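You operate a simulated robot arm through the tools that you are given. There is no shell and no other tool. Be economical: measure what you need, move in short steps, check, and stop when the job is done.

You are at the controls of a simulated two-armed robot. One attempt, no reset.

Task
Carry the red cover with both arms and set it on the counter top.
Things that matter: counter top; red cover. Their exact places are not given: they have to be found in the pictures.

It is judged by the outcome, as a careful person would: the job done as asked, and still so three seconds after it is handed in. It fails if anything else is knocked over, pushed out of place, dropped, spilled or broken. A push-on lid holds only when it is set on centred and level and pressed home; a screw cap is set on level and turned clockwise until tight.

Robot
Two 7-joint arms with two-finger parallel grippers on one trunk, on a base that drives. Base frame: it is fixed to the floor where the robot stands at the start and does not move with it; the origin is under the middle of the robot, x ahead of it, y to its left, z up. Lengths are in cm, angles in degrees, forces in N, time in s.
The left shoulder is at the start at [5, 20.9, 119.6], the right one opposite. With the tool pointing down near the work surface each hand reaches from about 24 to 90 cm from the robot's upright axis, wherever it stands, measured 20 degrees to its own side. Places, roughly: counter top [-120, -230, 80]. Payload 4.4 kg a hand.
The TCP of each hand is the grasp point between the finger pads, 2.3 cm short of the fingertips. In the tool frame z runs along the fingers and y along their closing line. Largest opening 9.4 cm; finger width 3.8, thickness 1; the body of the gripper, 5.4 by 9.6 cm, starts 3.9 cm behind the TCP.
Orientation is that of the tool frame in the base frame, as [roll, pitch, yaw] about the fixed x, y, z axes, in that order (R = Rz(yaw) Ry(pitch) Rx(roll)). With the fingers straight down and closing along the base's y, the tool's x points along the base's -x, its y along +y and its z along -z.

Tools
- The arms move only by the tool apply_moves. It takes "left_deltas", "right_deltas" or both (then of equal length, played together; a hand with none holds still); each is a list of rows, each an object (a shift or turn left out is 0, a gripper value left out holds the last) with "translation": the shift along the tool's x, y, z in cm, a list of three; "dr": the turn, a rotation vector about the tool's x, y, z in degrees, a list of three; "claw": the finger opening in cm, from 0 to 9.4. In form: [{"translation": [dx, dy, dz], "dr": [rx, ry, rz], "claw": claw}, ...]. A call has 1 to 8 rows; each row is the pose to reach, as a shift and turn from the pose commanded when the call began, along the tool's axes at that moment. Rows are played at 5 a second. More than 5 cm and 8.6 degrees between two rows, or a gripper value outside its range, and nothing of the call is played. A pose out of reach is approached as far as the arm can. The call stops where the force on the tool passes 40 N (or 10 N more than at its start, if that is more) or the arm is blocked; 0.2 s more then pass. The fingers move at their own pace (about 10.8 cm/s each) and stop on an object; they squeeze with about 23 N. The grip force told is the motor's: it shows also when the fingers shut on nothing. Time passes only in rows, and 0.2 s behind the last, so rows that repeat a pose let the fingers close. The reply holds the time, the measured pose of the TCP, the force on the tool along the base axes, the opening and the grip force, in the units named above and with some noise, with the torque about the TCP (base axes, N m) and any sound that the robot's microphone picked up.
- Cameras (640 x 400 px; columns grow to the right, rows downward): "scene" is now at [14.94, -2.03, 135.76]; the picture's right is [-0.26, -0.97, 0.00], its down [-0.63, 0.17, -0.76] and it looks along [0.73, -0.19, -0.65] (base axes); focal length 214 px, centre (320, 200). "left" rides on the left gripper at [8.6, -1.6, -7.4] in its tool frame; the picture's right is [0.18, 0.98, 0.00], its down [-0.58, 0.11, -0.81] and it looks along [-0.79, 0.15, 0.59] (tool axes); focal length 243 px, centre (320, 200). "right" rides on the right gripper at [8.6, 1.6, -7.4] in its tool frame; the picture's right is [-0.18, 0.98, 0.00], its down [-0.58, -0.11, -0.81] and it looks along [-0.79, -0.15, 0.59] (tool axes); focal length 243 px, centre (320, 200).
- camera(camera): a new picture of that camera. The clock stands still meanwhile.
- raise_lower(by): slides the trunk up (or, below 0, down) by that many cm; the arms and the scene camera ride with it, the base frame stays. It gives what a move gives, with no picture.
- steer(legs): drives the robot by 1 to 6 legs, each [ahead, left, turn to the left] in cm, cm and degrees, along the robot's own axes; the way and the turn of a leg run together, so that a leg with both is an arc; at most 150 cm and 180 degrees a leg. The arms and the cameras ride along, it lands a little off, and it stops where it bumps. It gives what a move gives.
- aim_head(pan, tilt): turns the head with the scene camera to pan (to the left, within 80 degrees either way) and tilt (down, from -29 to 69), counted from straight ahead of the robot. It gives what a move gives.
- point_at(camera, pixels): for up to 12 pixels [column, row] of the newest picture of that camera ("zoom" is the newest enlarged one), the place [x, y, z] in the base frame of the surface seen there, good to about 0.2 cm. The clock stands still meanwhile.
- zoom(camera, box): a new picture of the part [left, top, right, bottom] of that camera's present view, enlarged. The clock stands still meanwhile.
- job_done(): hands the job in; it is judged then, once.

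Go step by step. Measure first, check grasps and placings, and put right what went wrong. The budget is 80 turns and 62 pictures, counting those below and the enlarged ones. Unless the task says otherwise, let go and move clear before handing in, and close with one line.

The tools are called after "Call:" by a JSON object that holds its "api" and its "payload". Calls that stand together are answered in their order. apply_moves: Moves the arms, as the interface text tells. Its arguments: {"type":"object","properties":{"left_deltas":{"type":"array"},"right_deltas":{"type":"array"}},"required":[]} The other tools are called the same way: raise_lower (by) slides the trunk up or down; steer (legs) drives the base; aim_head (pan, tilt) turns the head that bears the scene camera; camera (camera) takes a picture; point_at (camera, pixels) gives the place of the surface under pixels of a picture; zoom (camera, box) takes an enlarged picture of a part of a camera's view; job_done () hands the job in.

At the start:

```text
clock: 0.0
left_tcp_pos: [50.95, 4.28, 120.81]
left_tool_rot: [180.0, 0.0, -179.9]
left_force: [-0.7, -0.1, -0.7]
left_wrist_torque: [-0.02, 0.01, 0.02]
left_gripper_width: 9.43
left_grip_force: 0.0
right_tcp_pos: [50.04, -31.11, 122.57]
right_tool_rot: [180.0, 0.0, 179.9]
right_force: [0.6, 0.6, 0.4]
right_wrist_torque: [-0.02, -0.01, 0.0]
right_gripper_width: 9.42
right_grip_force: 0.0
trunk travel left (down, up): [-27.5, 28.8]
robot x, y, heading: [0.09, 0.14, -0.2]
head pan, tilt: [-14.8, 40.5]
```

scene: 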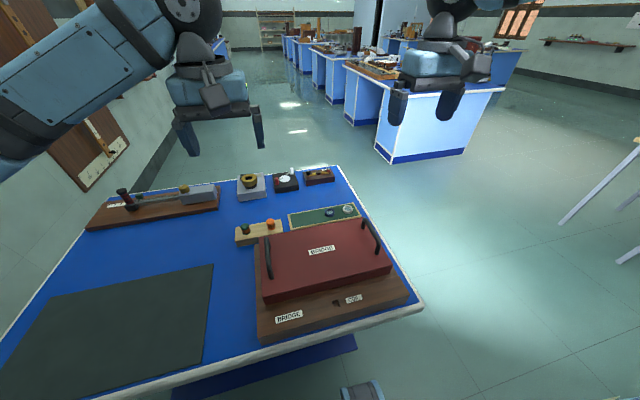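
right: 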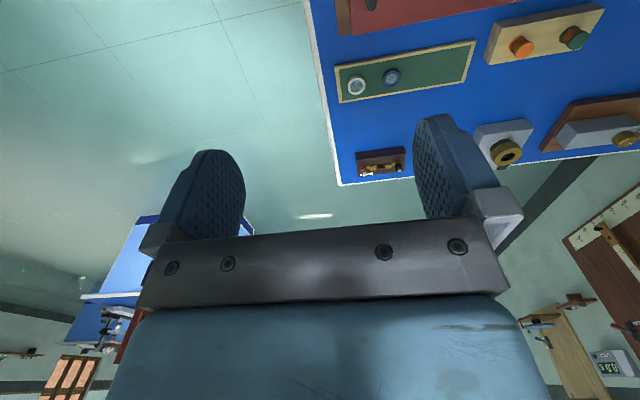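
left: 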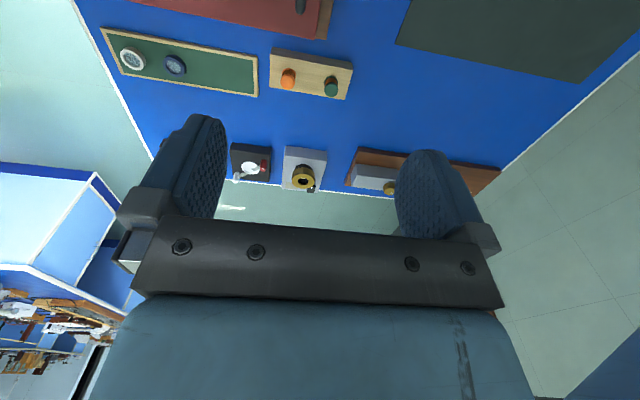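

The red cover sits on a wooden "BRIDGE" box, with dark handles at about (267,257) and (371,235). I'll enlarge that part and measure it.

Call:
{"api": "zoom", "payload": {"camera": "scene", "box": [230, 190, 430, 350]}}

Call:
{"api": "point_at", "payload": {"camera": "scene", "pixels": [[264, 302], [392, 268], [361, 218], [259, 237], [320, 260], [264, 335], [405, 300], [200, 250], [420, 300], [340, 168]]}}

```text
2.50 times, centred on (330, 270) of scene
```

zoom: 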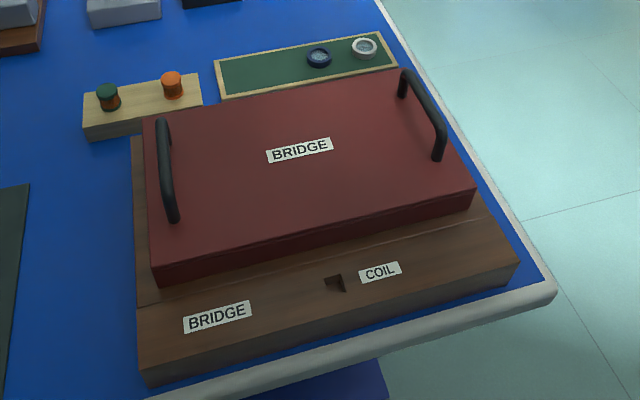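

```text
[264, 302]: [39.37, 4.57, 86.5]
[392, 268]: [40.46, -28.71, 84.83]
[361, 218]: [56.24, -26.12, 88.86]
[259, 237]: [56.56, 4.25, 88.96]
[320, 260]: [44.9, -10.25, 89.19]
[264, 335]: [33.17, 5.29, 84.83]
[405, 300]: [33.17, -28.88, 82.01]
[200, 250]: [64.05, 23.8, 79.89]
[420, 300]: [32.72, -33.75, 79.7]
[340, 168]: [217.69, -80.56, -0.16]
```

The cover top is at z≈89 and spans roughly x 39–57, y −28 to 4.5. Next I'll measure the handles in the enlarged picture.

Call:
{"api": "point_at", "payload": {"camera": "zoom", "pixels": [[160, 124], [163, 150], [168, 180], [173, 212], [406, 74], [420, 98], [434, 125], [440, 150], [402, 95], [177, 220], [350, 130], [473, 190]]}}

Call:
{"api": "aim_head", "payload": {"pan": -80, "tilt": 20}}

Call:
{"api": "camera", "payload": {"camera": "scene"}}

```text
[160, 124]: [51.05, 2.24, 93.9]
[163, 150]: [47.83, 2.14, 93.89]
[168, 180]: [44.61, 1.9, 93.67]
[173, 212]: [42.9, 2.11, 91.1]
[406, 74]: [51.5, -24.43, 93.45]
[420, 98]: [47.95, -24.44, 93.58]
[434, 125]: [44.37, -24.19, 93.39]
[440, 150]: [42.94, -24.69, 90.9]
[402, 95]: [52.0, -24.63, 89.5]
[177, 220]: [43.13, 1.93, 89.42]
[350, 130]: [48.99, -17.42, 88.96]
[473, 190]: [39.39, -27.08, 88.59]
```

```text
clock: 1.4
left_tcp_pos: [50.92, 4.21, 120.85]
left_tool_rot: [180.0, 0.0, -180.0]
left_force: [0.1, 0.0, 1.1]
left_wrist_torque: [0.0, -0.01, 0.03]
left_gripper_width: 9.41
left_grip_force: 0.1
right_tcp_pos: [49.97, -31.12, 122.61]
right_tool_rot: [180.0, 0.0, -180.0]
right_force: [-0.1, -0.3, -0.6]
right_wrist_torque: [0.0, 0.03, 0.02]
right_gripper_width: 9.42
right_grip_force: 0.2
trunk travel left (down, up): [-27.5, 28.8]
robot x, y, heading: [0.24, 0.01, -0.4]
head pan, tilt: [-80.0, 20.0]
```

```text
57 pictures are left
```

scene: 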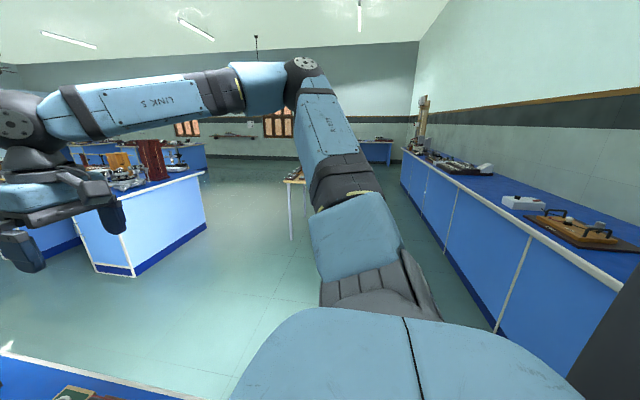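

The blue wall counter is on the right of the picture, around (440,180) to (620,270). I'll measure its edge and the clutter on it.

Call:
{"api": "point_at", "payload": {"camera": "scene", "pixels": [[480, 208], [530, 235], [600, 274], [540, 200], [490, 185], [520, 203], [570, 240], [450, 190], [290, 182], [475, 172], [600, 195], [420, 165]]}}

Call:
{"api": "zoom", "payload": {"camera": "scene", "box": [380, 90, 640, 290]}}

```text
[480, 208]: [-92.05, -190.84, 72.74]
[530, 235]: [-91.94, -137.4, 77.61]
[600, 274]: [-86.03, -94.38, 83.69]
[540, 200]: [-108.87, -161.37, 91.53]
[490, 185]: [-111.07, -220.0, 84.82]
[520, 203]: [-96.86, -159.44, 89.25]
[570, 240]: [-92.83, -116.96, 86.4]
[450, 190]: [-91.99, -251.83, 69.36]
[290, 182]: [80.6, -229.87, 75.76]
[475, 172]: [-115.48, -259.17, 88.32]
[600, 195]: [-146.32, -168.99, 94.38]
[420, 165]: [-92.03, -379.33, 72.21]
```

```text
2.00 times, centred on (510, 190) of scene
```

zoom: 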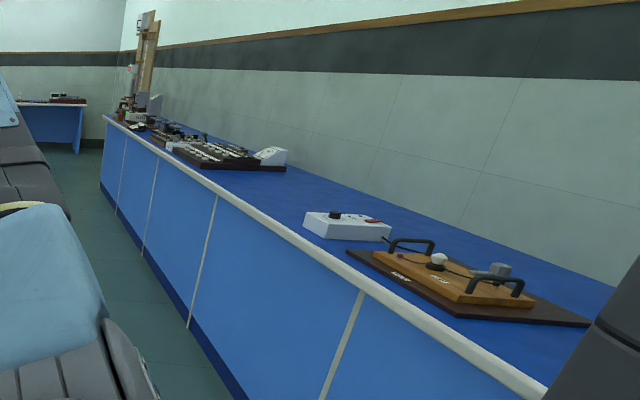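

The counter front edge is at x≈−88 and its top at z≈85. It has free space around y −190 to −240, between the white box and the keyboard-like set. First I'll shift right so both handles (y≈2.1 and −24.4, x≈47.5, z≈93.8) are symmetric for the arms.

Call:
{"api": "steer", "payload": {"legs": [[0, -11, 0.4]]}}

Call:
{"api": "aim_head", "payload": {"pan": 0, "tilt": 45}}

Call:
{"api": "camera", "payload": {"camera": "scene"}}

Call:
{"api": "zoom", "payload": {"camera": "scene", "box": [200, 150, 440, 300]}}

```text
clock: 3.0
left_tcp_pos: [50.96, -6.6, 120.93]
left_tool_rot: [-180.0, -0.1, -179.7]
left_force: [-0.9, -0.4, 0.2]
left_wrist_torque: [-0.02, -0.01, -0.01]
left_gripper_width: 9.37
left_grip_force: 0.0
right_tcp_pos: [50.12, -41.82, 122.67]
right_tool_rot: [-180.0, 0.0, -179.8]
right_force: [-0.3, 0.3, 0.3]
right_wrist_torque: [-0.02, 0.01, -0.04]
right_gripper_width: 9.42
right_grip_force: 0.0
trunk travel left (down, up): [-27.5, 28.8]
robot x, y, heading: [0.09, -10.84, 0.3]
head pan, tilt: [-80.0, 20.0]
```

```text
clock: 4.5
left_tcp_pos: [51.09, -6.58, 120.85]
left_tool_rot: [-180.0, 0.0, -179.8]
left_force: [-0.7, 0.2, 0.8]
left_wrist_torque: [0.0, -0.02, -0.02]
left_gripper_width: 9.39
left_grip_force: 0.1
right_tcp_pos: [50.18, -41.76, 122.61]
right_tool_rot: [-180.0, 0.0, -179.8]
right_force: [-0.6, 0.0, 0.8]
right_wrist_torque: [-0.02, 0.02, 0.01]
right_gripper_width: 9.4
right_grip_force: 0.0
trunk travel left (down, up): [-27.5, 28.8]
robot x, y, heading: [-0.29, -11.05, 0.3]
head pan, tilt: [0.0, 45.0]
```

```text
55 pictures are left
```

scene: 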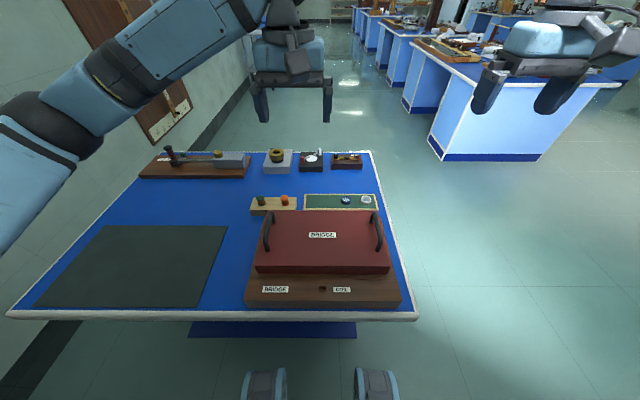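

```text
2.67 times, centred on (320, 225) of scene
```

zoom: 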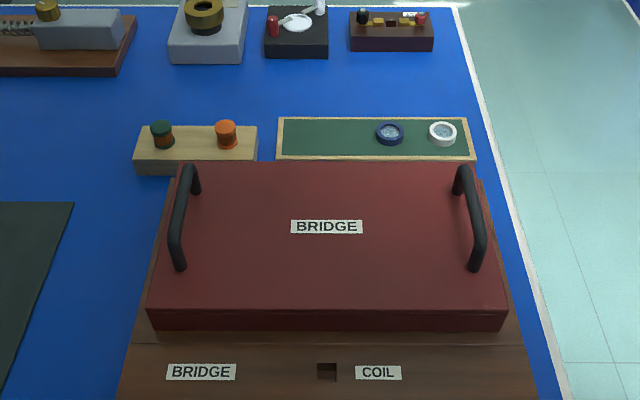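

The robot is now centred on the cover. I'll re-measure the handles and the cover's edges from this view.

Call:
{"api": "point_at", "payload": {"camera": "zoom", "pixels": [[185, 172], [181, 200], [176, 235], [460, 172], [469, 205], [477, 235], [330, 325], [330, 308], [330, 170], [330, 345], [230, 145], [375, 145]]}}

```text
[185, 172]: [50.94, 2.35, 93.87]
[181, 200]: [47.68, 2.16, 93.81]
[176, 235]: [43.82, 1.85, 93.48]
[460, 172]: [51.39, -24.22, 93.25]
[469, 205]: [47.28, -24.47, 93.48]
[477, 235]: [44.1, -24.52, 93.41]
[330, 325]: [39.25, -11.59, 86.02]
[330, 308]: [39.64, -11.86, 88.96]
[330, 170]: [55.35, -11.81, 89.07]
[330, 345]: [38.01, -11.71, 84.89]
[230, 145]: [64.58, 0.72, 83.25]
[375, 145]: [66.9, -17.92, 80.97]
```

Both handles run along x with about 2.5° of yaw, so fingers pointing straight down and closing along y fit. I'll move both hands to hover above them at z≈99.

Call:
{"api": "apply_moves", "payload": {"left_deltas": [{"translation": [0.5, 1.24, 3.12], "dr": [0, 0, -0.4]}, {"translation": [1.0, 2.49, 6.25], "dr": [0, 0, -0.8]}, {"translation": [1.5, 3.73, 9.37], "dr": [0, 0, -1.2]}, {"translation": [2.0, 4.97, 12.5], "dr": [0, 0, -1.6]}, {"translation": [2.5, 6.21, 15.6], "dr": [0, 0, -2]}, {"translation": [3.0, 7.46, 18.7], "dr": [0, 0, -2.4]}, {"translation": [3.5, 8.7, 21.87], "dr": [0, 0, -2.7]}, {"translation": [3.5, 8.7, 21.87], "dr": [0, 0, -2.7]}], "right_deltas": [{"translation": [0.38, 2.49, 3.38], "dr": [0, 0, -0.4]}, {"translation": [0.76, 4.97, 6.75], "dr": [0, 0, -0.8]}, {"translation": [1.14, 7.46, 10.13], "dr": [0, 0, -1.2]}, {"translation": [1.51, 9.94, 13.5], "dr": [0, 0, -1.6]}, {"translation": [1.89, 12.43, 16.9], "dr": [0, 0, -2]}, {"translation": [2.27, 14.9, 20.26], "dr": [0, 0, -2.4]}, {"translation": [2.65, 17.4, 23.64], "dr": [0, 0, -2.7]}, {"translation": [2.65, 17.4, 23.64], "dr": [0, 0, -2.7]}]}}

Call:
{"api": "camera", "payload": {"camera": "scene"}}

Call:
{"api": "camera", "payload": {"camera": "left"}}

Call:
{"api": "camera", "payload": {"camera": "right"}}

```text
clock: 6.3
left_tcp_pos: [47.2, 2.05, 99.02]
left_tool_rot: [-180.0, 0.0, -177.1]
left_force: [0.0, 0.3, -0.1]
left_wrist_torque: [0.02, 0.03, 0.01]
left_gripper_width: 9.41
left_grip_force: 0.0
right_tcp_pos: [47.41, -25.77, 99.66]
right_tool_rot: [179.9, 0.1, -177.1]
right_force: [0.3, 0.7, -0.6]
right_wrist_torque: [0.01, -0.01, 0.02]
right_gripper_width: 9.4
right_grip_force: 0.1
right hand out of reach, approached as far as the arm can: row 7, 8
trunk travel left (down, up): [-27.5, 28.8]
robot x, y, heading: [0.0, -11.02, 0.1]
head pan, tilt: [0.0, 45.0]
```

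```text
53 pictures are left
```

scene: 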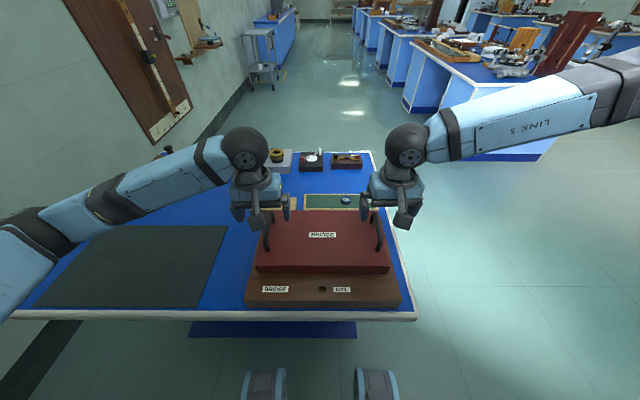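

```text
52 pictures are left
```

left: 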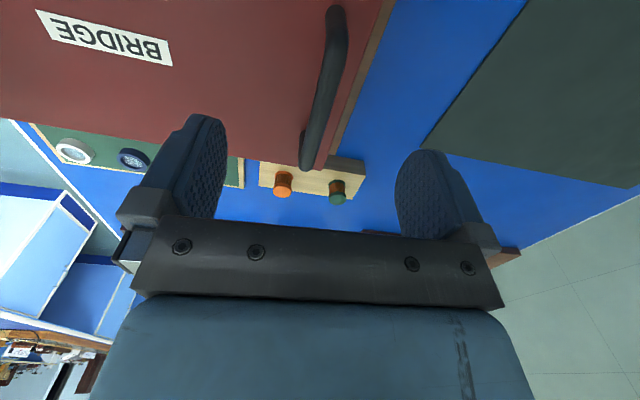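

```text
51 pictures are left
```

right: 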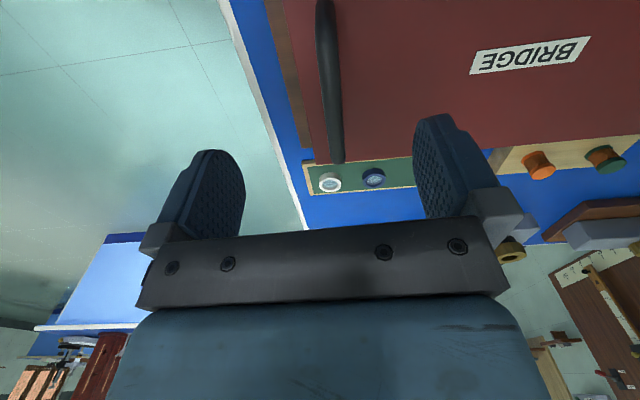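

The right hand stopped 1.4 cm short at its reach limit. I'll raise both hands 18 cm and lower the trunk 18 cm, which puts the arms back near their starting shape and leaves more trunk travel for lifting.

Call:
{"api": "apply_moves", "payload": {"left_deltas": [{"translation": [0, 0, -4.5]}, {"translation": [0, 0, -9]}, {"translation": [0, 0, -13.5]}, {"translation": [0, 0, -18]}], "right_deltas": [{"translation": [0, -1.5, -4]}, {"translation": [0, -1.5, -8.6]}, {"translation": [0, -1.5, -13.2]}, {"translation": [0, -1.5, -17.8]}]}}

Call:
{"api": "raise_lower", "payload": {"by": -18}}

```text
clock: 7.3
left_tcp_pos: [47.3, 1.98, 117.02]
left_tool_rot: [179.9, 0.1, -177.0]
left_force: [-0.2, 0.5, 0.7]
left_wrist_torque: [-0.02, 0.01, -0.03]
left_gripper_width: 9.39
left_grip_force: 0.0
right_tcp_pos: [47.08, -27.38, 117.41]
right_tool_rot: [180.0, 0.1, -177.1]
right_force: [-0.6, -0.6, 0.1]
right_wrist_torque: [-0.03, -0.01, -0.01]
right_gripper_width: 9.38
right_grip_force: 0.1
trunk travel left (down, up): [-27.5, 28.8]
robot x, y, heading: [0.02, -10.87, 0.4]
head pan, tilt: [0.0, 45.0]
```

```text
clock: 9.3
left_tcp_pos: [47.42, 1.98, 98.88]
left_tool_rot: [-180.0, 0.0, -177.0]
left_force: [0.2, 0.9, 0.2]
left_wrist_torque: [0.02, 0.03, 0.0]
left_gripper_width: 9.39
left_grip_force: 0.1
right_tcp_pos: [47.25, -27.39, 99.26]
right_tool_rot: [-180.0, 0.0, -177.1]
right_force: [0.5, 0.1, 0.1]
right_wrist_torque: [0.0, -0.02, -0.01]
right_gripper_width: 9.37
right_grip_force: 0.0
trunk travel left (down, up): [-9.5, 46.8]
robot x, y, heading: [-0.32, -10.72, 0.3]
head pan, tilt: [0.0, 45.0]
```

Now I'll move the right hand over its handle; the left is already over its own.

Call:
{"api": "apply_moves", "payload": {"left_deltas": [{"translation": [-0.1, 0.15, 0]}, {"translation": [-0.1, 0.15, 0]}, {"translation": [-0.1, 0.15, 0]}], "right_deltas": [{"translation": [-0.2, 1.5, 0]}, {"translation": [-0.4, 2.92, 0]}, {"translation": [-0.4, 2.92, 0]}]}}

Call:
{"api": "camera", "payload": {"camera": "right"}}

```text
clock: 10.1
left_tcp_pos: [47.46, 2.18, 98.94]
left_tool_rot: [-179.9, 0.0, -176.9]
left_force: [0.0, 0.2, -0.5]
left_wrist_torque: [0.02, -0.02, 0.0]
left_gripper_width: 9.41
left_grip_force: 0.0
right_tcp_pos: [47.54, -24.44, 99.38]
right_tool_rot: [180.0, -0.1, -177.0]
right_force: [1.2, -0.5, -1.5]
right_wrist_torque: [-0.01, 0.02, 0.0]
right_gripper_width: 9.41
right_grip_force: 0.0
trunk travel left (down, up): [-9.5, 46.8]
robot x, y, heading: [0.19, -10.9, 0.3]
head pan, tilt: [0.0, 45.0]
```

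```text
50 pictures are left
```

right: 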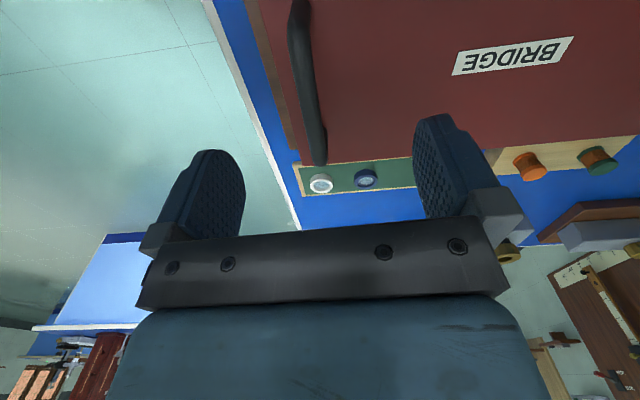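

Both hands are aligned. I'll descend about 6 cm so the pads straddle the bars, then check.

Call:
{"api": "apply_moves", "payload": {"left_deltas": [{"translation": [0, 0, 2]}, {"translation": [0, 0, 4]}, {"translation": [0, 0, 6]}, {"translation": [0, 0, 6]}], "right_deltas": [{"translation": [0, 0, 2.2]}, {"translation": [0, 0, 4.4]}, {"translation": [0, 0, 6.6]}, {"translation": [0, 0, 6.6]}]}}

Call:
{"api": "zoom", "payload": {"camera": "scene", "box": [200, 130, 440, 280]}}

Call:
{"api": "camera", "payload": {"camera": "left"}}

Call:
{"api": "camera", "payload": {"camera": "right"}}

```text
clock: 11.1
left_tcp_pos: [47.48, 2.15, 92.91]
left_tool_rot: [180.0, 0.0, -177.1]
left_force: [-0.1, 0.4, 0.5]
left_wrist_torque: [-0.06, -0.01, -0.02]
left_gripper_width: 9.39
left_grip_force: 0.0
right_tcp_pos: [47.56, -24.58, 92.82]
right_tool_rot: [-179.9, 0.0, -177.2]
right_force: [0.1, -0.7, 0.2]
right_wrist_torque: [0.02, -0.02, 0.02]
right_gripper_width: 9.42
right_grip_force: 0.0
trunk travel left (down, up): [-9.5, 46.8]
robot x, y, heading: [0.2, -11.13, 0.5]
head pan, tilt: [0.0, 45.0]
```

```text
2.67 times, centred on (320, 205) of scene
```

zoom: 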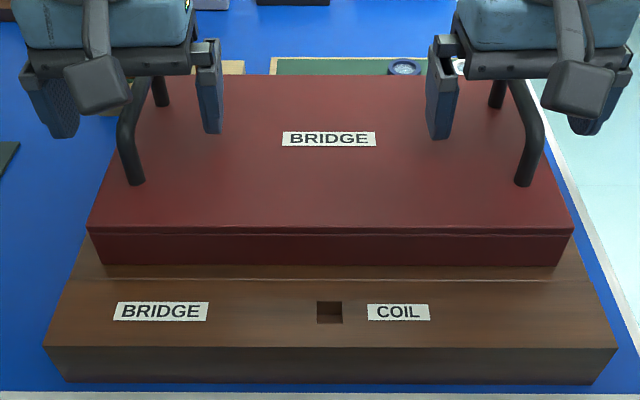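

```text
48 pictures are left
```

left: 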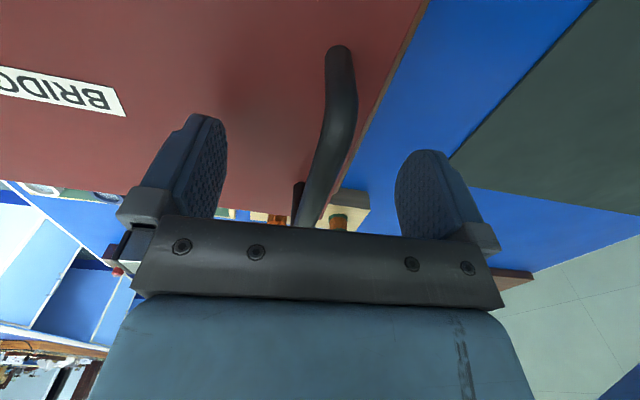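

```text
47 pictures are left
```

right: 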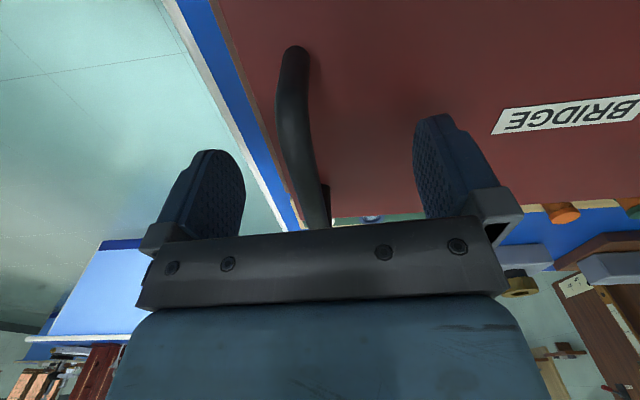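

The fingers straddle both bars, so I'll close both grippers.

Call:
{"api": "apply_moves", "payload": {"left_deltas": [{"claw": 4}, {"claw": 0}, {"claw": 0}, {"claw": 0}, {"claw": 0}], "right_deltas": [{"claw": 4}, {"claw": 0}, {"claw": 0}, {"claw": 0}, {"claw": 0}]}}

```text
clock: 12.2
left_tcp_pos: [47.5, 2.39, 92.96]
left_tool_rot: [179.8, 0.1, -177.1]
left_force: [-5.3, 3.5, 1.9]
left_wrist_torque: [-0.07, -0.1, -0.92]
left_gripper_width: 1.31
left_grip_force: 22.6
right_tcp_pos: [47.66, -24.75, 92.83]
right_tool_rot: [-179.9, 0.0, -177.5]
right_force: [5.2, -3.2, -0.4]
right_wrist_torque: [-0.03, 0.15, -0.91]
right_gripper_width: 1.29
right_grip_force: 23.3
trunk travel left (down, up): [-9.5, 46.8]
robot x, y, heading: [0.23, -11.03, 0.3]
head pan, tilt: [0.0, 45.0]
stopped in row 5 (right hand): the force on the tool passed its limit at 41 N (the readings are from after the stop); the commanded pose is now the measured one
```

Both hands grip a 1.3 cm bar with 23 N, and only small residual forces remain. I'll lift a little with the trunk so both hands rise together.

Call:
{"api": "raise_lower", "payload": {"by": 3}}

Call:
{"api": "camera", "payload": {"camera": "scene"}}

```text
clock: 13.0
left_tcp_pos: [47.54, 2.37, 95.88]
left_tool_rot: [179.8, -0.1, -177.0]
left_force: [-7.4, 5.6, -3.5]
left_wrist_torque: [-0.04, 0.17, -0.95]
left_gripper_width: 1.32
left_grip_force: 22.6
right_tcp_pos: [47.81, -24.7, 95.71]
right_tool_rot: [-179.8, 0.0, -177.3]
right_force: [6.5, -6.2, -4.0]
right_wrist_torque: [-0.02, -0.12, -0.92]
right_gripper_width: 1.32
right_grip_force: 22.6
trunk travel left (down, up): [-12.5, 43.8]
robot x, y, heading: [0.01, -10.89, 0.3]
head pan, tilt: [0.0, 45.0]
```

```text
46 pictures are left
```

scene: 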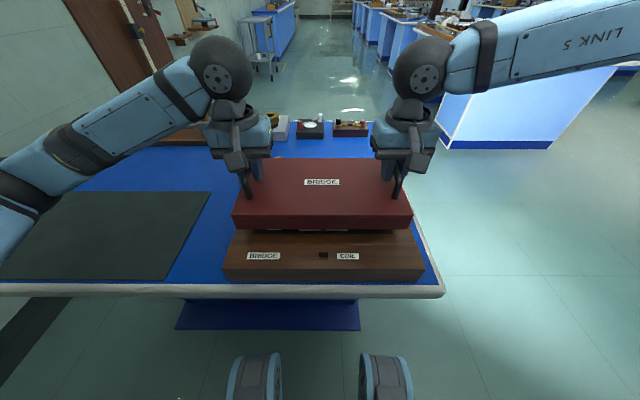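

The cover has lifted cleanly off the box. I'll raise it another 17 cm, well above the clutter, and look to the right and rear to plan the drive.

Call:
{"api": "raise_lower", "payload": {"by": 17}}

Call:
{"api": "aim_head", "payload": {"pan": -80, "tilt": 40}}

Call:
{"api": "camera", "payload": {"camera": "scene"}}

```text
clock: 14.9
left_tcp_pos: [47.56, 2.32, 112.66]
left_tool_rot: [179.8, -0.2, -177.0]
left_force: [-6.7, 12.3, -4.1]
left_wrist_torque: [-0.07, -0.06, -0.87]
left_gripper_width: 1.35
left_grip_force: 23.0
right_tcp_pos: [47.68, -24.57, 112.81]
right_tool_rot: [-179.7, 0.1, -177.2]
right_force: [6.1, -11.5, -3.7]
right_wrist_torque: [0.07, 0.12, -0.89]
right_gripper_width: 1.3
right_grip_force: 23.4
trunk travel left (down, up): [-29.5, 26.8]
robot x, y, heading: [0.11, -11.61, 0.1]
head pan, tilt: [0.0, 45.0]
```

```text
clock: 16.4
left_tcp_pos: [47.55, 2.36, 112.86]
left_tool_rot: [179.8, -0.1, -176.9]
left_force: [-6.6, 14.6, -3.0]
left_wrist_torque: [-0.06, 0.02, -0.88]
left_gripper_width: 1.31
left_grip_force: 23.2
right_tcp_pos: [47.71, -24.65, 112.77]
right_tool_rot: [-179.7, 0.1, -177.4]
right_force: [7.2, -14.6, -3.1]
right_wrist_torque: [0.06, 0.02, -0.9]
right_gripper_width: 1.31
right_grip_force: 23.1
trunk travel left (down, up): [-29.5, 26.8]
robot x, y, heading: [-0.17, -10.6, 0.4]
head pan, tilt: [-80.0, 40.0]
```

```text
45 pictures are left
```

scene: 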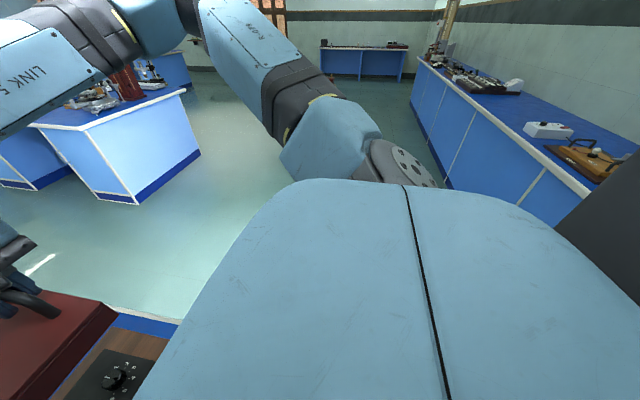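

The hands carry about 14 N of opposing sideways force, so I'll relax that slightly. I'll also measure the counter objects near (545,128), (515,88) and the clear top between them.

Call:
{"api": "point_at", "payload": {"camera": "scene", "pixels": [[530, 136], [572, 137], [500, 95], [520, 92], [513, 82], [470, 85], [530, 105], [560, 118], [485, 112], [515, 132], [500, 110], [450, 80]]}}

Call:
{"api": "apply_moves", "payload": {"left_deltas": [{"translation": [0, 0.15, 0]}, {"translation": [0, 0.15, 0]}], "right_deltas": [{"translation": [0, -0.15, 0]}, {"translation": [0, -0.15, 0]}]}}

```text
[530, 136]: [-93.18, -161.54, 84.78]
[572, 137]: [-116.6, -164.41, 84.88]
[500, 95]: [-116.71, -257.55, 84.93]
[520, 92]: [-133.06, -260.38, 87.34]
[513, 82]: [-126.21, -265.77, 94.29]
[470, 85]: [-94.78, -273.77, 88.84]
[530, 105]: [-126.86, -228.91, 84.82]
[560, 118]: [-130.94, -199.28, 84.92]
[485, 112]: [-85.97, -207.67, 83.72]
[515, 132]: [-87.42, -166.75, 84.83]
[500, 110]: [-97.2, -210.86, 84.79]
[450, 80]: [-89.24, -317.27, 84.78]
```

```text
clock: 17.0
left_tcp_pos: [47.48, 2.27, 112.88]
left_tool_rot: [180.0, -0.1, -177.1]
left_force: [-5.7, -18.6, -3.0]
left_wrist_torque: [0.08, -0.07, -0.9]
left_gripper_width: 1.31
left_grip_force: 23.1
right_tcp_pos: [47.64, -24.58, 112.84]
right_tool_rot: [-180.0, 0.1, -177.2]
right_force: [6.5, 19.4, -1.8]
right_wrist_torque: [-0.08, 0.13, -0.88]
right_gripper_width: 1.31
right_grip_force: 23.0
trunk travel left (down, up): [-29.5, 26.8]
robot x, y, heading: [0.26, -11.13, -0.0]
head pan, tilt: [-80.0, 40.0]
```

That overcorrected to −19 N, so I'll go back about half. The clear counter space runs from y −166 to −256 at z≈84.8.

Call:
{"api": "apply_moves", "payload": {"left_deltas": [{"translation": [0, -0.08, 0]}, {"translation": [0, -0.08, 0]}], "right_deltas": [{"translation": [0, 0.08, 0]}, {"translation": [0, 0.08, 0]}]}}

Call:
{"api": "steer", "payload": {"legs": [[-15, 0, 0]]}}

```text
clock: 17.6
left_tcp_pos: [47.46, 2.21, 112.75]
left_tool_rot: [179.8, -0.2, -176.9]
left_force: [-6.4, -21.8, -2.7]
left_wrist_torque: [0.09, 0.02, -0.9]
left_gripper_width: 1.28
left_grip_force: 22.9
right_tcp_pos: [47.81, -24.7, 112.77]
right_tool_rot: [-179.9, -0.1, -177.4]
right_force: [6.5, 20.8, -2.6]
right_wrist_torque: [-0.12, 0.04, -0.85]
right_gripper_width: 1.3
right_grip_force: 22.8
trunk travel left (down, up): [-29.5, 26.8]
robot x, y, heading: [0.05, -11.03, 0.4]
head pan, tilt: [-80.0, 40.0]
```

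```text
clock: 19.0
left_tcp_pos: [32.97, 2.28, 112.8]
left_tool_rot: [179.8, 0.0, -177.1]
left_force: [-6.6, -30.7, -2.8]
left_wrist_torque: [0.08, -0.05, -0.88]
left_gripper_width: 1.32
left_grip_force: 23.3
right_tcp_pos: [33.17, -24.81, 112.74]
right_tool_rot: [-179.9, 0.0, -177.3]
right_force: [5.9, 31.3, -2.7]
right_wrist_torque: [-0.17, 0.09, -0.93]
right_gripper_width: 1.31
right_grip_force: 23.9
trunk travel left (down, up): [-29.5, 26.8]
robot x, y, heading: [-14.26, -11.08, 0.2]
head pan, tilt: [-80.0, 40.0]
```

The pull-apart force has crept up to 30 N. I'll bring the hands together a little and let it settle.

Call:
{"api": "apply_moves", "payload": {"left_deltas": [{"translation": [0, -0.1, 0]}, {"translation": [0, -0.1, 0]}, {"translation": [0, -0.1, 0]}, {"translation": [0, -0.1, 0]}], "right_deltas": [{"translation": [0, 0.1, 0]}, {"translation": [0, 0.1, 0]}, {"translation": [0, 0.1, 0]}, {"translation": [0, 0.1, 0]}]}}

```text
clock: 20.0
left_tcp_pos: [33.08, 2.29, 112.85]
left_tool_rot: [179.8, -0.1, -177.0]
left_force: [-7.3, 27.4, -3.0]
left_wrist_torque: [-0.13, 0.11, -0.87]
left_gripper_width: 1.31
left_grip_force: 23.1
right_tcp_pos: [33.11, -24.78, 112.72]
right_tool_rot: [-179.8, 0.0, -177.4]
right_force: [5.8, -28.6, -2.9]
right_wrist_torque: [0.1, -0.12, -0.89]
right_gripper_width: 1.3
right_grip_force: 22.8
trunk travel left (down, up): [-29.5, 26.8]
robot x, y, heading: [-14.51, -10.99, 0.3]
head pan, tilt: [-80.0, 40.0]
```

Call:
{"api": "apply_moves", "payload": {"left_deltas": [{"translation": [0, 0.045, 0]}, {"translation": [0, 0.045, 0]}, {"translation": [0, 0.045, 0]}], "right_deltas": [{"translation": [0, -0.045, 0]}, {"translation": [0, -0.045, 0]}, {"translation": [0, -0.045, 0]}]}}

```text
clock: 20.8
left_tcp_pos: [33.05, 2.22, 112.69]
left_tool_rot: [179.8, -0.1, -176.9]
left_force: [-7.4, 35.6, -2.6]
left_wrist_torque: [-0.16, -0.1, -0.88]
left_gripper_width: 1.34
left_grip_force: 22.4
right_tcp_pos: [33.15, -24.83, 112.72]
right_tool_rot: [-179.8, 0.0, -177.4]
right_force: [6.8, -35.3, -2.6]
right_wrist_torque: [0.16, 0.13, -0.89]
right_gripper_width: 1.3
right_grip_force: 23.4
trunk travel left (down, up): [-29.5, 26.8]
robot x, y, heading: [-14.71, -11.15, 0.1]
head pan, tilt: [-80.0, 40.0]
```

I'll hold still briefly to see whether this force drifts by itself.

Call:
{"api": "apply_moves", "payload": {"left_deltas": [{"translation": [0, 0.03, 0]}, {"translation": [0, 0.03, 0]}, {"translation": [0, 0.03, 0]}], "right_deltas": [{"translation": [0, -0.03, 0]}, {"translation": [0, -0.03, 0]}, {"translation": [0, -0.03, 0]}]}}

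Call:
{"api": "apply_moves", "payload": {"left_deltas": [{"translation": [0, 0, 0]}, {"translation": [0, 0, 0]}, {"translation": [0, 0, 0]}], "right_deltas": [{"translation": [0, 0, 0]}, {"translation": [0, 0, 0]}, {"translation": [0, 0, 0]}]}}

```text
clock: 21.6
left_tcp_pos: [33.02, 2.05, 112.72]
left_tool_rot: [179.7, 0.0, -177.1]
left_force: [-6.6, 34.3, -4.0]
left_wrist_torque: [-0.17, -0.03, -0.88]
left_gripper_width: 1.3
left_grip_force: 23.7
right_tcp_pos: [33.11, -24.87, 112.86]
right_tool_rot: [-179.9, 0.0, -177.4]
right_force: [6.7, -34.4, -3.4]
right_wrist_torque: [0.13, 0.05, -0.88]
right_gripper_width: 1.33
right_grip_force: 23.6
trunk travel left (down, up): [-29.5, 26.8]
robot x, y, heading: [-14.53, -11.09, 0.0]
head pan, tilt: [-80.0, 40.0]
```

```text
clock: 22.4
left_tcp_pos: [33.07, 2.13, 112.78]
left_tool_rot: [179.7, -0.1, -177.1]
left_force: [-6.5, 33.7, -2.8]
left_wrist_torque: [-0.15, 0.07, -0.87]
left_gripper_width: 1.33
left_grip_force: 23.5
right_tcp_pos: [33.14, -24.79, 112.86]
right_tool_rot: [-179.9, 0.0, -177.4]
right_force: [7.1, -33.0, -2.7]
right_wrist_torque: [0.12, -0.05, -0.92]
right_gripper_width: 1.29
right_grip_force: 22.7
trunk travel left (down, up): [-29.5, 26.8]
robot x, y, heading: [-14.79, -11.33, 0.3]
head pan, tilt: [-80.0, 40.0]
```

The drift has stopped but the force sits at 34 N. I'll try a brief outward nudge to bleed it off.

Call:
{"api": "apply_moves", "payload": {"left_deltas": [{"translation": [0, 0.08, 0]}, {"translation": [0, 0.08, 0]}, {"translation": [0, 0.08, 0]}, {"translation": [0, 0, 0]}], "right_deltas": [{"translation": [0, -0.08, 0]}, {"translation": [0, -0.08, 0]}, {"translation": [0, -0.08, 0]}, {"translation": [0, 0, 0]}]}}

```text
clock: 23.4
left_tcp_pos: [33.12, 2.14, 112.73]
left_tool_rot: [179.9, -0.1, -177.1]
left_force: [-7.4, 20.2, -2.7]
left_wrist_torque: [-0.09, -0.02, -0.92]
left_gripper_width: 1.35
left_grip_force: 23.3
right_tcp_pos: [33.21, -24.95, 112.86]
right_tool_rot: [-179.9, 0.1, -177.4]
right_force: [7.0, -18.9, -2.7]
right_wrist_torque: [0.04, 0.02, -0.87]
right_gripper_width: 1.29
right_grip_force: 22.3
trunk travel left (down, up): [-29.5, 26.8]
robot x, y, heading: [-14.72, -11.2, 0.3]
head pan, tilt: [-80.0, 40.0]
```

The integrator picture holds: the nudge brought it down to 20 N. I'll do one more of the same, then turn right to face −y.

Call:
{"api": "apply_moves", "payload": {"left_deltas": [{"translation": [0, 0.1, 0]}, {"translation": [0, 0.1, 0]}, {"translation": [0, 0.1, 0]}, {"translation": [0, 0, 0]}], "right_deltas": [{"translation": [0, -0.1, 0]}, {"translation": [0, -0.1, 0]}, {"translation": [0, -0.1, 0]}, {"translation": [0, 0, 0]}]}}

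Call:
{"api": "steer", "payload": {"legs": [[0, 0, -45], [0, 0, -45]]}}

Call:
{"api": "aim_head", "payload": {"pan": 0, "tilt": 35}}

Call:
{"api": "camera", "payload": {"camera": "scene"}}

```text
clock: 24.4
left_tcp_pos: [33.22, 2.19, 112.81]
left_tool_rot: [179.7, -0.2, -177.2]
left_force: [-5.5, 4.1, -2.1]
left_wrist_torque: [-0.01, 0.02, -0.91]
left_gripper_width: 1.32
left_grip_force: 23.3
right_tcp_pos: [33.2, -24.81, 112.73]
right_tool_rot: [180.0, 0.0, -177.4]
right_force: [6.7, -4.0, -3.2]
right_wrist_torque: [0.02, -0.02, -0.93]
right_gripper_width: 1.3
right_grip_force: 23.2
trunk travel left (down, up): [-29.5, 26.8]
robot x, y, heading: [-14.26, -11.22, 0.1]
head pan, tilt: [-80.0, 40.0]
```

```text
clock: 28.9
left_tcp_pos: [-1.34, -58.52, 112.67]
left_tool_rot: [179.8, -0.1, 92.9]
left_force: [15.2, 6.8, -3.3]
left_wrist_torque: [-0.01, 0.05, -0.87]
left_gripper_width: 1.32
left_grip_force: 23.2
right_tcp_pos: [-28.2, -58.69, 112.76]
right_tool_rot: [-179.9, -0.1, 92.6]
right_force: [-14.6, -7.0, -4.3]
right_wrist_torque: [0.02, -0.05, -0.83]
right_gripper_width: 1.31
right_grip_force: 22.6
trunk travel left (down, up): [-29.5, 26.8]
robot x, y, heading: [-14.48, -11.08, -89.6]
head pan, tilt: [-80.0, 40.0]
```

```text
clock: 30.4
left_tcp_pos: [-1.17, -58.52, 112.82]
left_tool_rot: [179.8, -0.1, 93.1]
left_force: [4.4, 5.7, -2.3]
left_wrist_torque: [0.11, 0.05, -0.89]
left_gripper_width: 1.31
left_grip_force: 22.6
right_tcp_pos: [-28.18, -58.7, 112.81]
right_tool_rot: [-179.9, -0.1, 92.7]
right_force: [-5.0, -6.0, -2.8]
right_wrist_torque: [-0.04, 0.01, -0.85]
right_gripper_width: 1.3
right_grip_force: 23.3
trunk travel left (down, up): [-29.5, 26.8]
robot x, y, heading: [-14.49, -10.97, -89.6]
head pan, tilt: [0.0, 35.0]
```

```text
44 pictures are left
```

scene: 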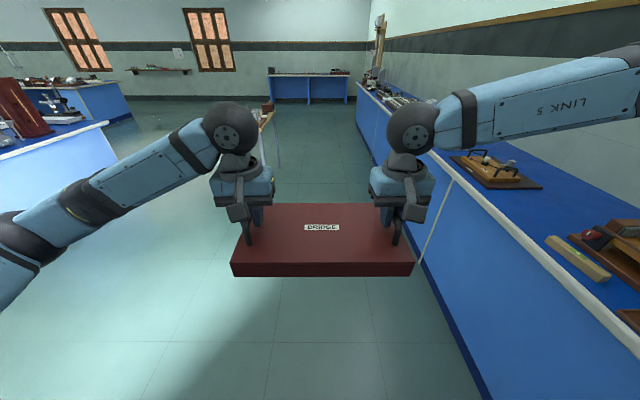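

The cover is held level and the force is down to about 5 N. There is a small table ahead behind the left hand near (265,120), so I'll measure it and the counter edge before driving.

Call:
{"api": "point_at", "payload": {"camera": "scene", "pixels": [[265, 118], [278, 165], [262, 125], [267, 108], [395, 100], [480, 165]]}}

Call:
{"api": "zoom", "payload": {"camera": "scene", "box": [220, 70, 420, 200]}}

```text
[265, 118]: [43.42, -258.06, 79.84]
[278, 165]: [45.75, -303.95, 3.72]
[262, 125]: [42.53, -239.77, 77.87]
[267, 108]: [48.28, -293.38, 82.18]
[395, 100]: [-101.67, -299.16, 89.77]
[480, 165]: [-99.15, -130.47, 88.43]
```

```text
3.08 times, centred on (320, 135) of scene
```

zoom: 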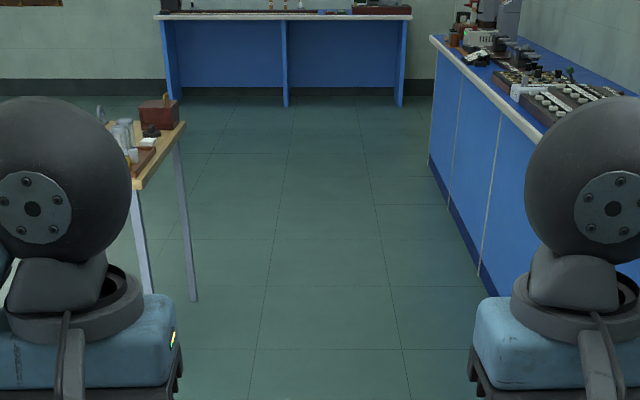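

The small table with glassware stands at x≥42, y<−230, so it's better to keep away from it. I'll turn right another 90° here to face the counter, then strafe left along it.

Call:
{"api": "steer", "payload": {"legs": [[0, 0, -45], [0, 0, -45.4]]}}

Call:
{"api": "steer", "payload": {"legs": [[0, 100, 0]]}}

Call:
{"api": "aim_head", "payload": {"pan": 40, "tilt": 35}}

Call:
{"api": "camera", "payload": {"camera": "scene"}}

```text
clock: 35.0
left_tcp_pos: [-62.09, -24.07, 112.77]
left_tool_rot: [179.8, -0.1, 2.7]
left_force: [6.1, -6.5, -2.6]
left_wrist_torque: [0.05, 0.1, -0.86]
left_gripper_width: 1.33
left_grip_force: 22.8
right_tcp_pos: [-62.09, 2.87, 112.83]
right_tool_rot: [-179.8, 0.0, 2.6]
right_force: [-6.5, 8.5, -3.4]
right_wrist_torque: [-0.01, -0.06, -0.88]
right_gripper_width: 1.3
right_grip_force: 22.5
trunk travel left (down, up): [-29.5, 26.8]
robot x, y, heading: [-14.14, -11.02, -180.1]
head pan, tilt: [0.0, 35.0]
```

```text
clock: 44.1
left_tcp_pos: [-61.69, -125.03, 112.84]
left_tool_rot: [179.7, -0.1, 3.0]
left_force: [7.0, -4.0, -2.5]
left_wrist_torque: [0.05, -0.01, -0.88]
left_gripper_width: 1.29
left_grip_force: 23.0
right_tcp_pos: [-61.94, -98.03, 112.81]
right_tool_rot: [-179.9, 0.1, 2.6]
right_force: [-5.6, 3.7, -3.2]
right_wrist_torque: [-0.01, -0.02, -0.9]
right_gripper_width: 1.27
right_grip_force: 23.5
trunk travel left (down, up): [-29.5, 26.8]
robot x, y, heading: [-14.06, -111.9, -179.7]
head pan, tilt: [0.0, 35.0]
```

```text
clock: 45.2
left_tcp_pos: [-61.83, -125.02, 112.62]
left_tool_rot: [179.8, -0.1, 3.0]
left_force: [6.6, -1.4, -2.9]
left_wrist_torque: [0.0, -0.25, -0.91]
left_gripper_width: 1.29
left_grip_force: 22.7
right_tcp_pos: [-61.88, -97.99, 112.7]
right_tool_rot: [-179.9, 0.0, 2.7]
right_force: [-6.0, 2.0, -2.2]
right_wrist_torque: [0.06, 0.2, -0.9]
right_gripper_width: 1.27
right_grip_force: 22.9
trunk travel left (down, up): [-29.5, 26.8]
robot x, y, heading: [-14.05, -111.65, -179.7]
head pan, tilt: [40.0, 35.0]
```

```text
42 pictures are left
```

scene: 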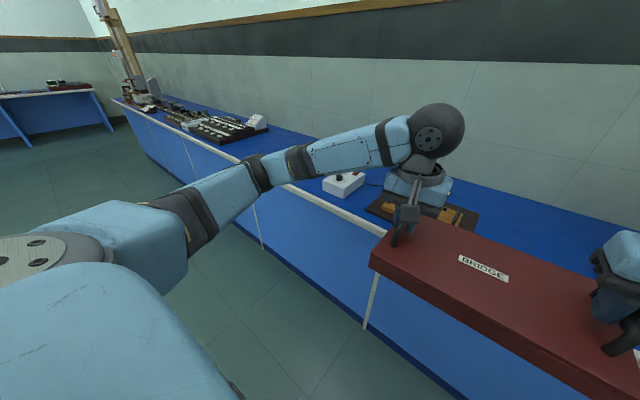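

The grip is stable and the way is clear. I'll strafe another 98 cm to about y=−210 and look straight ahead.

Call:
{"api": "steer", "payload": {"legs": [[0, 98, 0]]}}

Call:
{"api": "aim_head", "payload": {"pan": 0, "tilt": 35}}

Call:
{"api": "camera", "payload": {"camera": "scene"}}

```text
clock: 54.1
left_tcp_pos: [-61.13, -223.59, 112.77]
left_tool_rot: [179.8, -0.1, 3.2]
left_force: [6.3, -2.8, -3.2]
left_wrist_torque: [0.03, 0.01, -0.88]
left_gripper_width: 1.3
left_grip_force: 23.0
right_tcp_pos: [-61.37, -196.48, 112.75]
right_tool_rot: [-180.0, 0.0, 2.9]
right_force: [-6.1, 2.5, -3.0]
right_wrist_torque: [0.01, -0.02, -0.91]
right_gripper_width: 1.29
right_grip_force: 23.0
trunk travel left (down, up): [-29.5, 26.8]
robot x, y, heading: [-13.47, -210.13, -179.8]
head pan, tilt: [40.0, 35.0]
```

```text
clock: 55.2
left_tcp_pos: [-61.11, -223.51, 112.78]
left_tool_rot: [179.7, -0.1, 3.2]
left_force: [6.8, -1.4, -3.5]
left_wrist_torque: [0.01, -0.2, -0.91]
left_gripper_width: 1.31
left_grip_force: 22.5
right_tcp_pos: [-61.23, -196.59, 112.72]
right_tool_rot: [-179.9, 0.0, 2.8]
right_force: [-6.8, 1.6, -2.1]
right_wrist_torque: [0.04, 0.16, -0.9]
right_gripper_width: 1.27
right_grip_force: 23.4
trunk travel left (down, up): [-29.5, 26.8]
robot x, y, heading: [-13.59, -209.87, -179.5]
head pan, tilt: [0.0, 35.0]
```

```text
41 pictures are left
```

scene: 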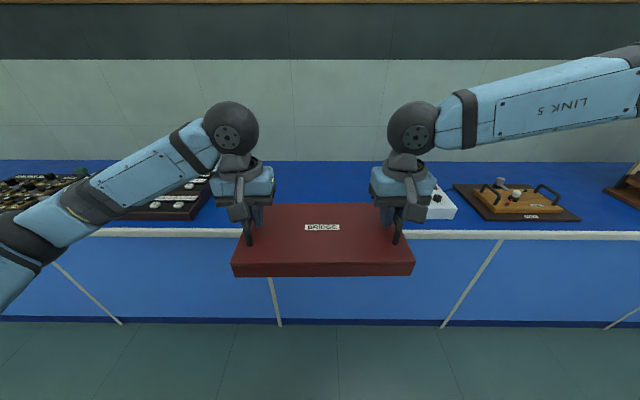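

The cover is over the aisle, centred on a clear stretch of counter. Before moving in I'll measure how low the left forearm hangs relative to the keyboard set, and the clearance around it.

Call:
{"api": "point_at", "payload": {"camera": "scene", "pixels": [[10, 300], [30, 275], [100, 228], [160, 195], [215, 150], [455, 150], [560, 110], [630, 110], [185, 210], [430, 215], [320, 235], [320, 175]]}}

```text
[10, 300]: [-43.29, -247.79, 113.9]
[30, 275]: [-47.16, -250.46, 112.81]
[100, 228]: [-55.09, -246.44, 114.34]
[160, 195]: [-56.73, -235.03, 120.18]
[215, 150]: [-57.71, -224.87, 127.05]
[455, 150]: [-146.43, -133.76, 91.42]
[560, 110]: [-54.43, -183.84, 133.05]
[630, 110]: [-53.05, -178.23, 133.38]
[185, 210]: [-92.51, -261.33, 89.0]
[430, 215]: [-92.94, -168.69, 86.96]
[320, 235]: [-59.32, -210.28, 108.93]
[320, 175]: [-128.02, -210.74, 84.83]
```

The lowest visible part of the left forearm is at about z 112, y≈−250, close to the keyboard set (y≤−257). I'll strafe right 8 cm for clearance and drive ahead 42 cm while still high.

Call:
{"api": "steer", "payload": {"legs": [[0, -8, 0], [42, 0, -0.3]]}}

Call:
{"api": "aim_head", "payload": {"pan": 35, "tilt": 45}}

Call:
{"api": "camera", "payload": {"camera": "scene"}}

```text
clock: 58.7
left_tcp_pos: [-102.7, -216.05, 112.84]
left_tool_rot: [179.8, -0.1, 3.4]
left_force: [5.8, -1.2, -1.7]
left_wrist_torque: [0.02, 0.0, -0.88]
left_gripper_width: 1.29
left_grip_force: 22.8
right_tcp_pos: [-103.05, -189.13, 112.81]
right_tool_rot: [-179.9, 0.0, 3.2]
right_force: [-6.7, 1.3, -3.4]
right_wrist_torque: [0.04, -0.07, -0.86]
right_gripper_width: 1.24
right_grip_force: 22.6
trunk travel left (down, up): [-29.5, 26.8]
robot x, y, heading: [-55.13, -202.29, -179.2]
head pan, tilt: [0.0, 35.0]
```

```text
clock: 59.8
left_tcp_pos: [-102.76, -216.09, 112.91]
left_tool_rot: [179.8, -0.1, 3.4]
left_force: [6.6, -1.8, -2.4]
left_wrist_torque: [-0.01, -0.23, -0.92]
left_gripper_width: 1.27
left_grip_force: 22.6
right_tcp_pos: [-103.03, -189.17, 112.78]
right_tool_rot: [-179.9, 0.1, 3.1]
right_force: [-7.0, 1.4, -2.7]
right_wrist_torque: [0.02, 0.23, -0.89]
right_gripper_width: 1.24
right_grip_force: 23.0
trunk travel left (down, up): [-29.5, 26.8]
robot x, y, heading: [-54.99, -202.18, -179.5]
head pan, tilt: [35.0, 45.0]
```

```text
40 pictures are left
```

scene: 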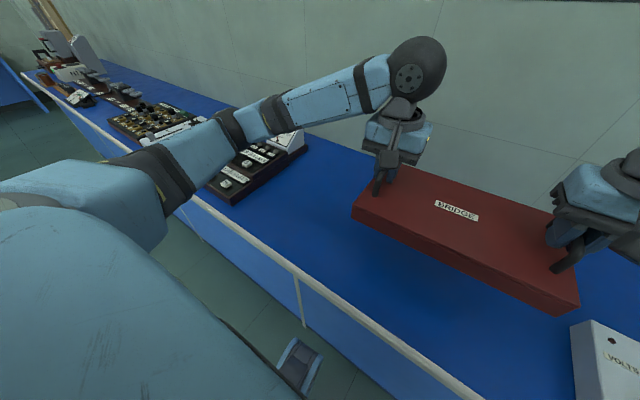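

From this side I can sample the lower edge of the left arm, from (165,240) to (300,128), and the keyboard set beneath it.

Call:
{"api": "point_at", "payload": {"camera": "scene", "pixels": [[160, 240], [185, 200], [205, 175], [230, 155], [265, 136], [310, 122], [350, 110], [235, 195], [300, 150], [575, 330], [100, 225], [388, 185]]}}

Call:
{"api": "zoom", "payload": {"camera": "scene", "box": [80, 60, 400, 260]}}

```text
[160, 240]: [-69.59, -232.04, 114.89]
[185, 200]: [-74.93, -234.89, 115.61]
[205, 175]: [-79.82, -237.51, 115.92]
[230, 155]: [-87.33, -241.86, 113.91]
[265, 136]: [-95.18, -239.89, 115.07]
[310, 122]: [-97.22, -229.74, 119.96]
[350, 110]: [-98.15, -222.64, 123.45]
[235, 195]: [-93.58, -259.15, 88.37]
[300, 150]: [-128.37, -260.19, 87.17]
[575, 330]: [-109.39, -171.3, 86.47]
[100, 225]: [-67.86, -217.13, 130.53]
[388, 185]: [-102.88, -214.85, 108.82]
```

```text
2.00 times, centred on (240, 160) of scene
```

zoom: 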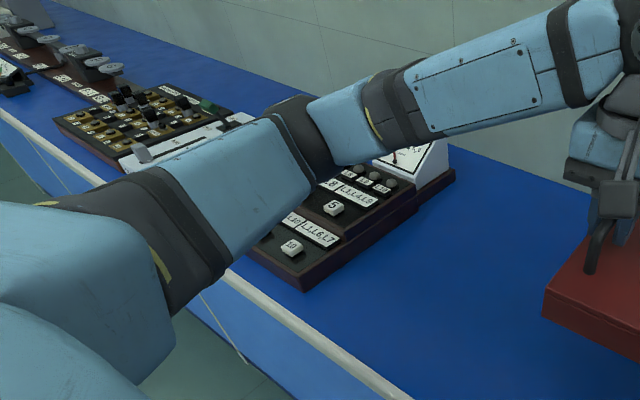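

The forearm's near lower edge is at z≈114, so after lowering 20 cm its underside should stay about 5 cm above the counter and clear of the keyboard at y −258. I'll lower the trunk 12 cm and re-check.

Call:
{"api": "raise_lower", "payload": {"by": -12}}

Call:
{"api": "camera", "payload": {"camera": "scene"}}

```text
clock: 61.2
left_tcp_pos: [-102.66, -216.01, 100.83]
left_tool_rot: [179.8, -0.1, 3.4]
left_force: [6.6, -2.5, -2.6]
left_wrist_torque: [0.03, 0.07, -0.9]
left_gripper_width: 1.27
left_grip_force: 23.3
right_tcp_pos: [-103.08, -189.08, 100.78]
right_tool_rot: [-179.9, 0.0, 3.1]
right_force: [-6.3, 2.1, -2.0]
right_wrist_torque: [0.0, -0.07, -0.87]
right_gripper_width: 1.28
right_grip_force: 22.9
trunk travel left (down, up): [-17.5, 38.8]
robot x, y, heading: [-55.5, -202.67, -179.3]
head pan, tilt: [35.0, 45.0]
```

```text
38 pictures are left
```

scene: 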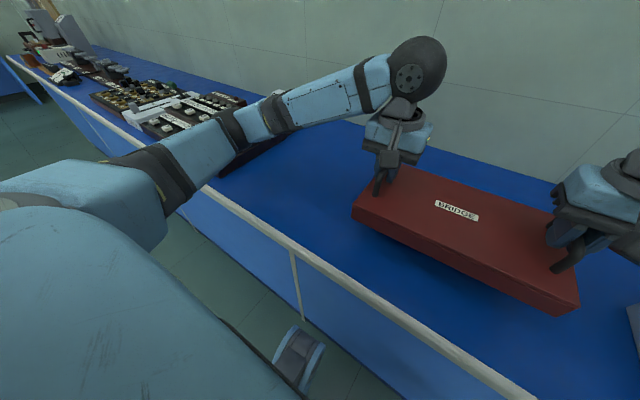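

It's clear so far. I'll lower 5 cm more, then measure the gap under the cover and below the forearm.

Call:
{"api": "raise_lower", "payload": {"by": -5}}

Call:
{"api": "zoom", "payload": {"camera": "scene", "box": [100, 60, 420, 260]}}

Call:
{"api": "aim_head", "payload": {"pan": 0, "tilt": 50}}

Call:
{"api": "camera", "payload": {"camera": "scene"}}

```text
clock: 62.2
left_tcp_pos: [-102.6, -216.01, 95.76]
left_tool_rot: [179.8, -0.1, 3.5]
left_force: [7.3, -0.8, -3.1]
left_wrist_torque: [0.0, -0.02, -0.87]
left_gripper_width: 1.28
left_grip_force: 23.1
right_tcp_pos: [-103.0, -189.03, 95.84]
right_tool_rot: [-179.8, 0.0, 3.1]
right_force: [-6.0, 1.4, -2.7]
right_wrist_torque: [0.03, -0.03, -0.86]
right_gripper_width: 1.28
right_grip_force: 23.0
trunk travel left (down, up): [-12.5, 43.8]
robot x, y, heading: [-55.3, -202.29, -179.2]
head pan, tilt: [35.0, 45.0]
```

```text
2.00 times, centred on (260, 160) of scene
```

zoom: 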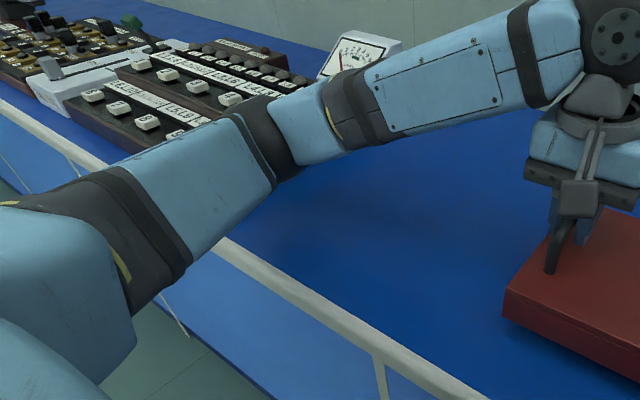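

```text
clock: 63.2
left_tcp_pos: [-102.74, -216.07, 95.78]
left_tool_rot: [179.7, 0.0, 3.5]
left_force: [6.9, -1.5, -2.0]
left_wrist_torque: [0.06, 0.04, -0.89]
left_gripper_width: 1.26
left_grip_force: 23.0
right_tcp_pos: [-103.06, -189.1, 95.72]
right_tool_rot: [-179.9, 0.0, 3.2]
right_force: [-6.9, 1.0, -3.2]
right_wrist_torque: [0.0, -0.04, -0.88]
right_gripper_width: 1.26
right_grip_force: 23.6
trunk travel left (down, up): [-12.5, 43.8]
robot x, y, heading: [-55.53, -202.57, -179.4]
head pan, tilt: [0.0, 50.0]
```

```text
36 pictures are left
```

scene: 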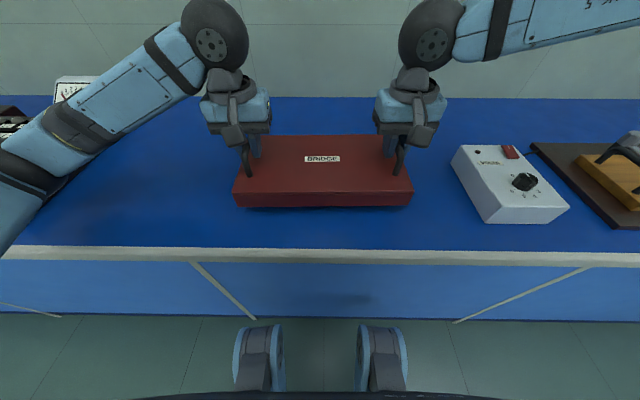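

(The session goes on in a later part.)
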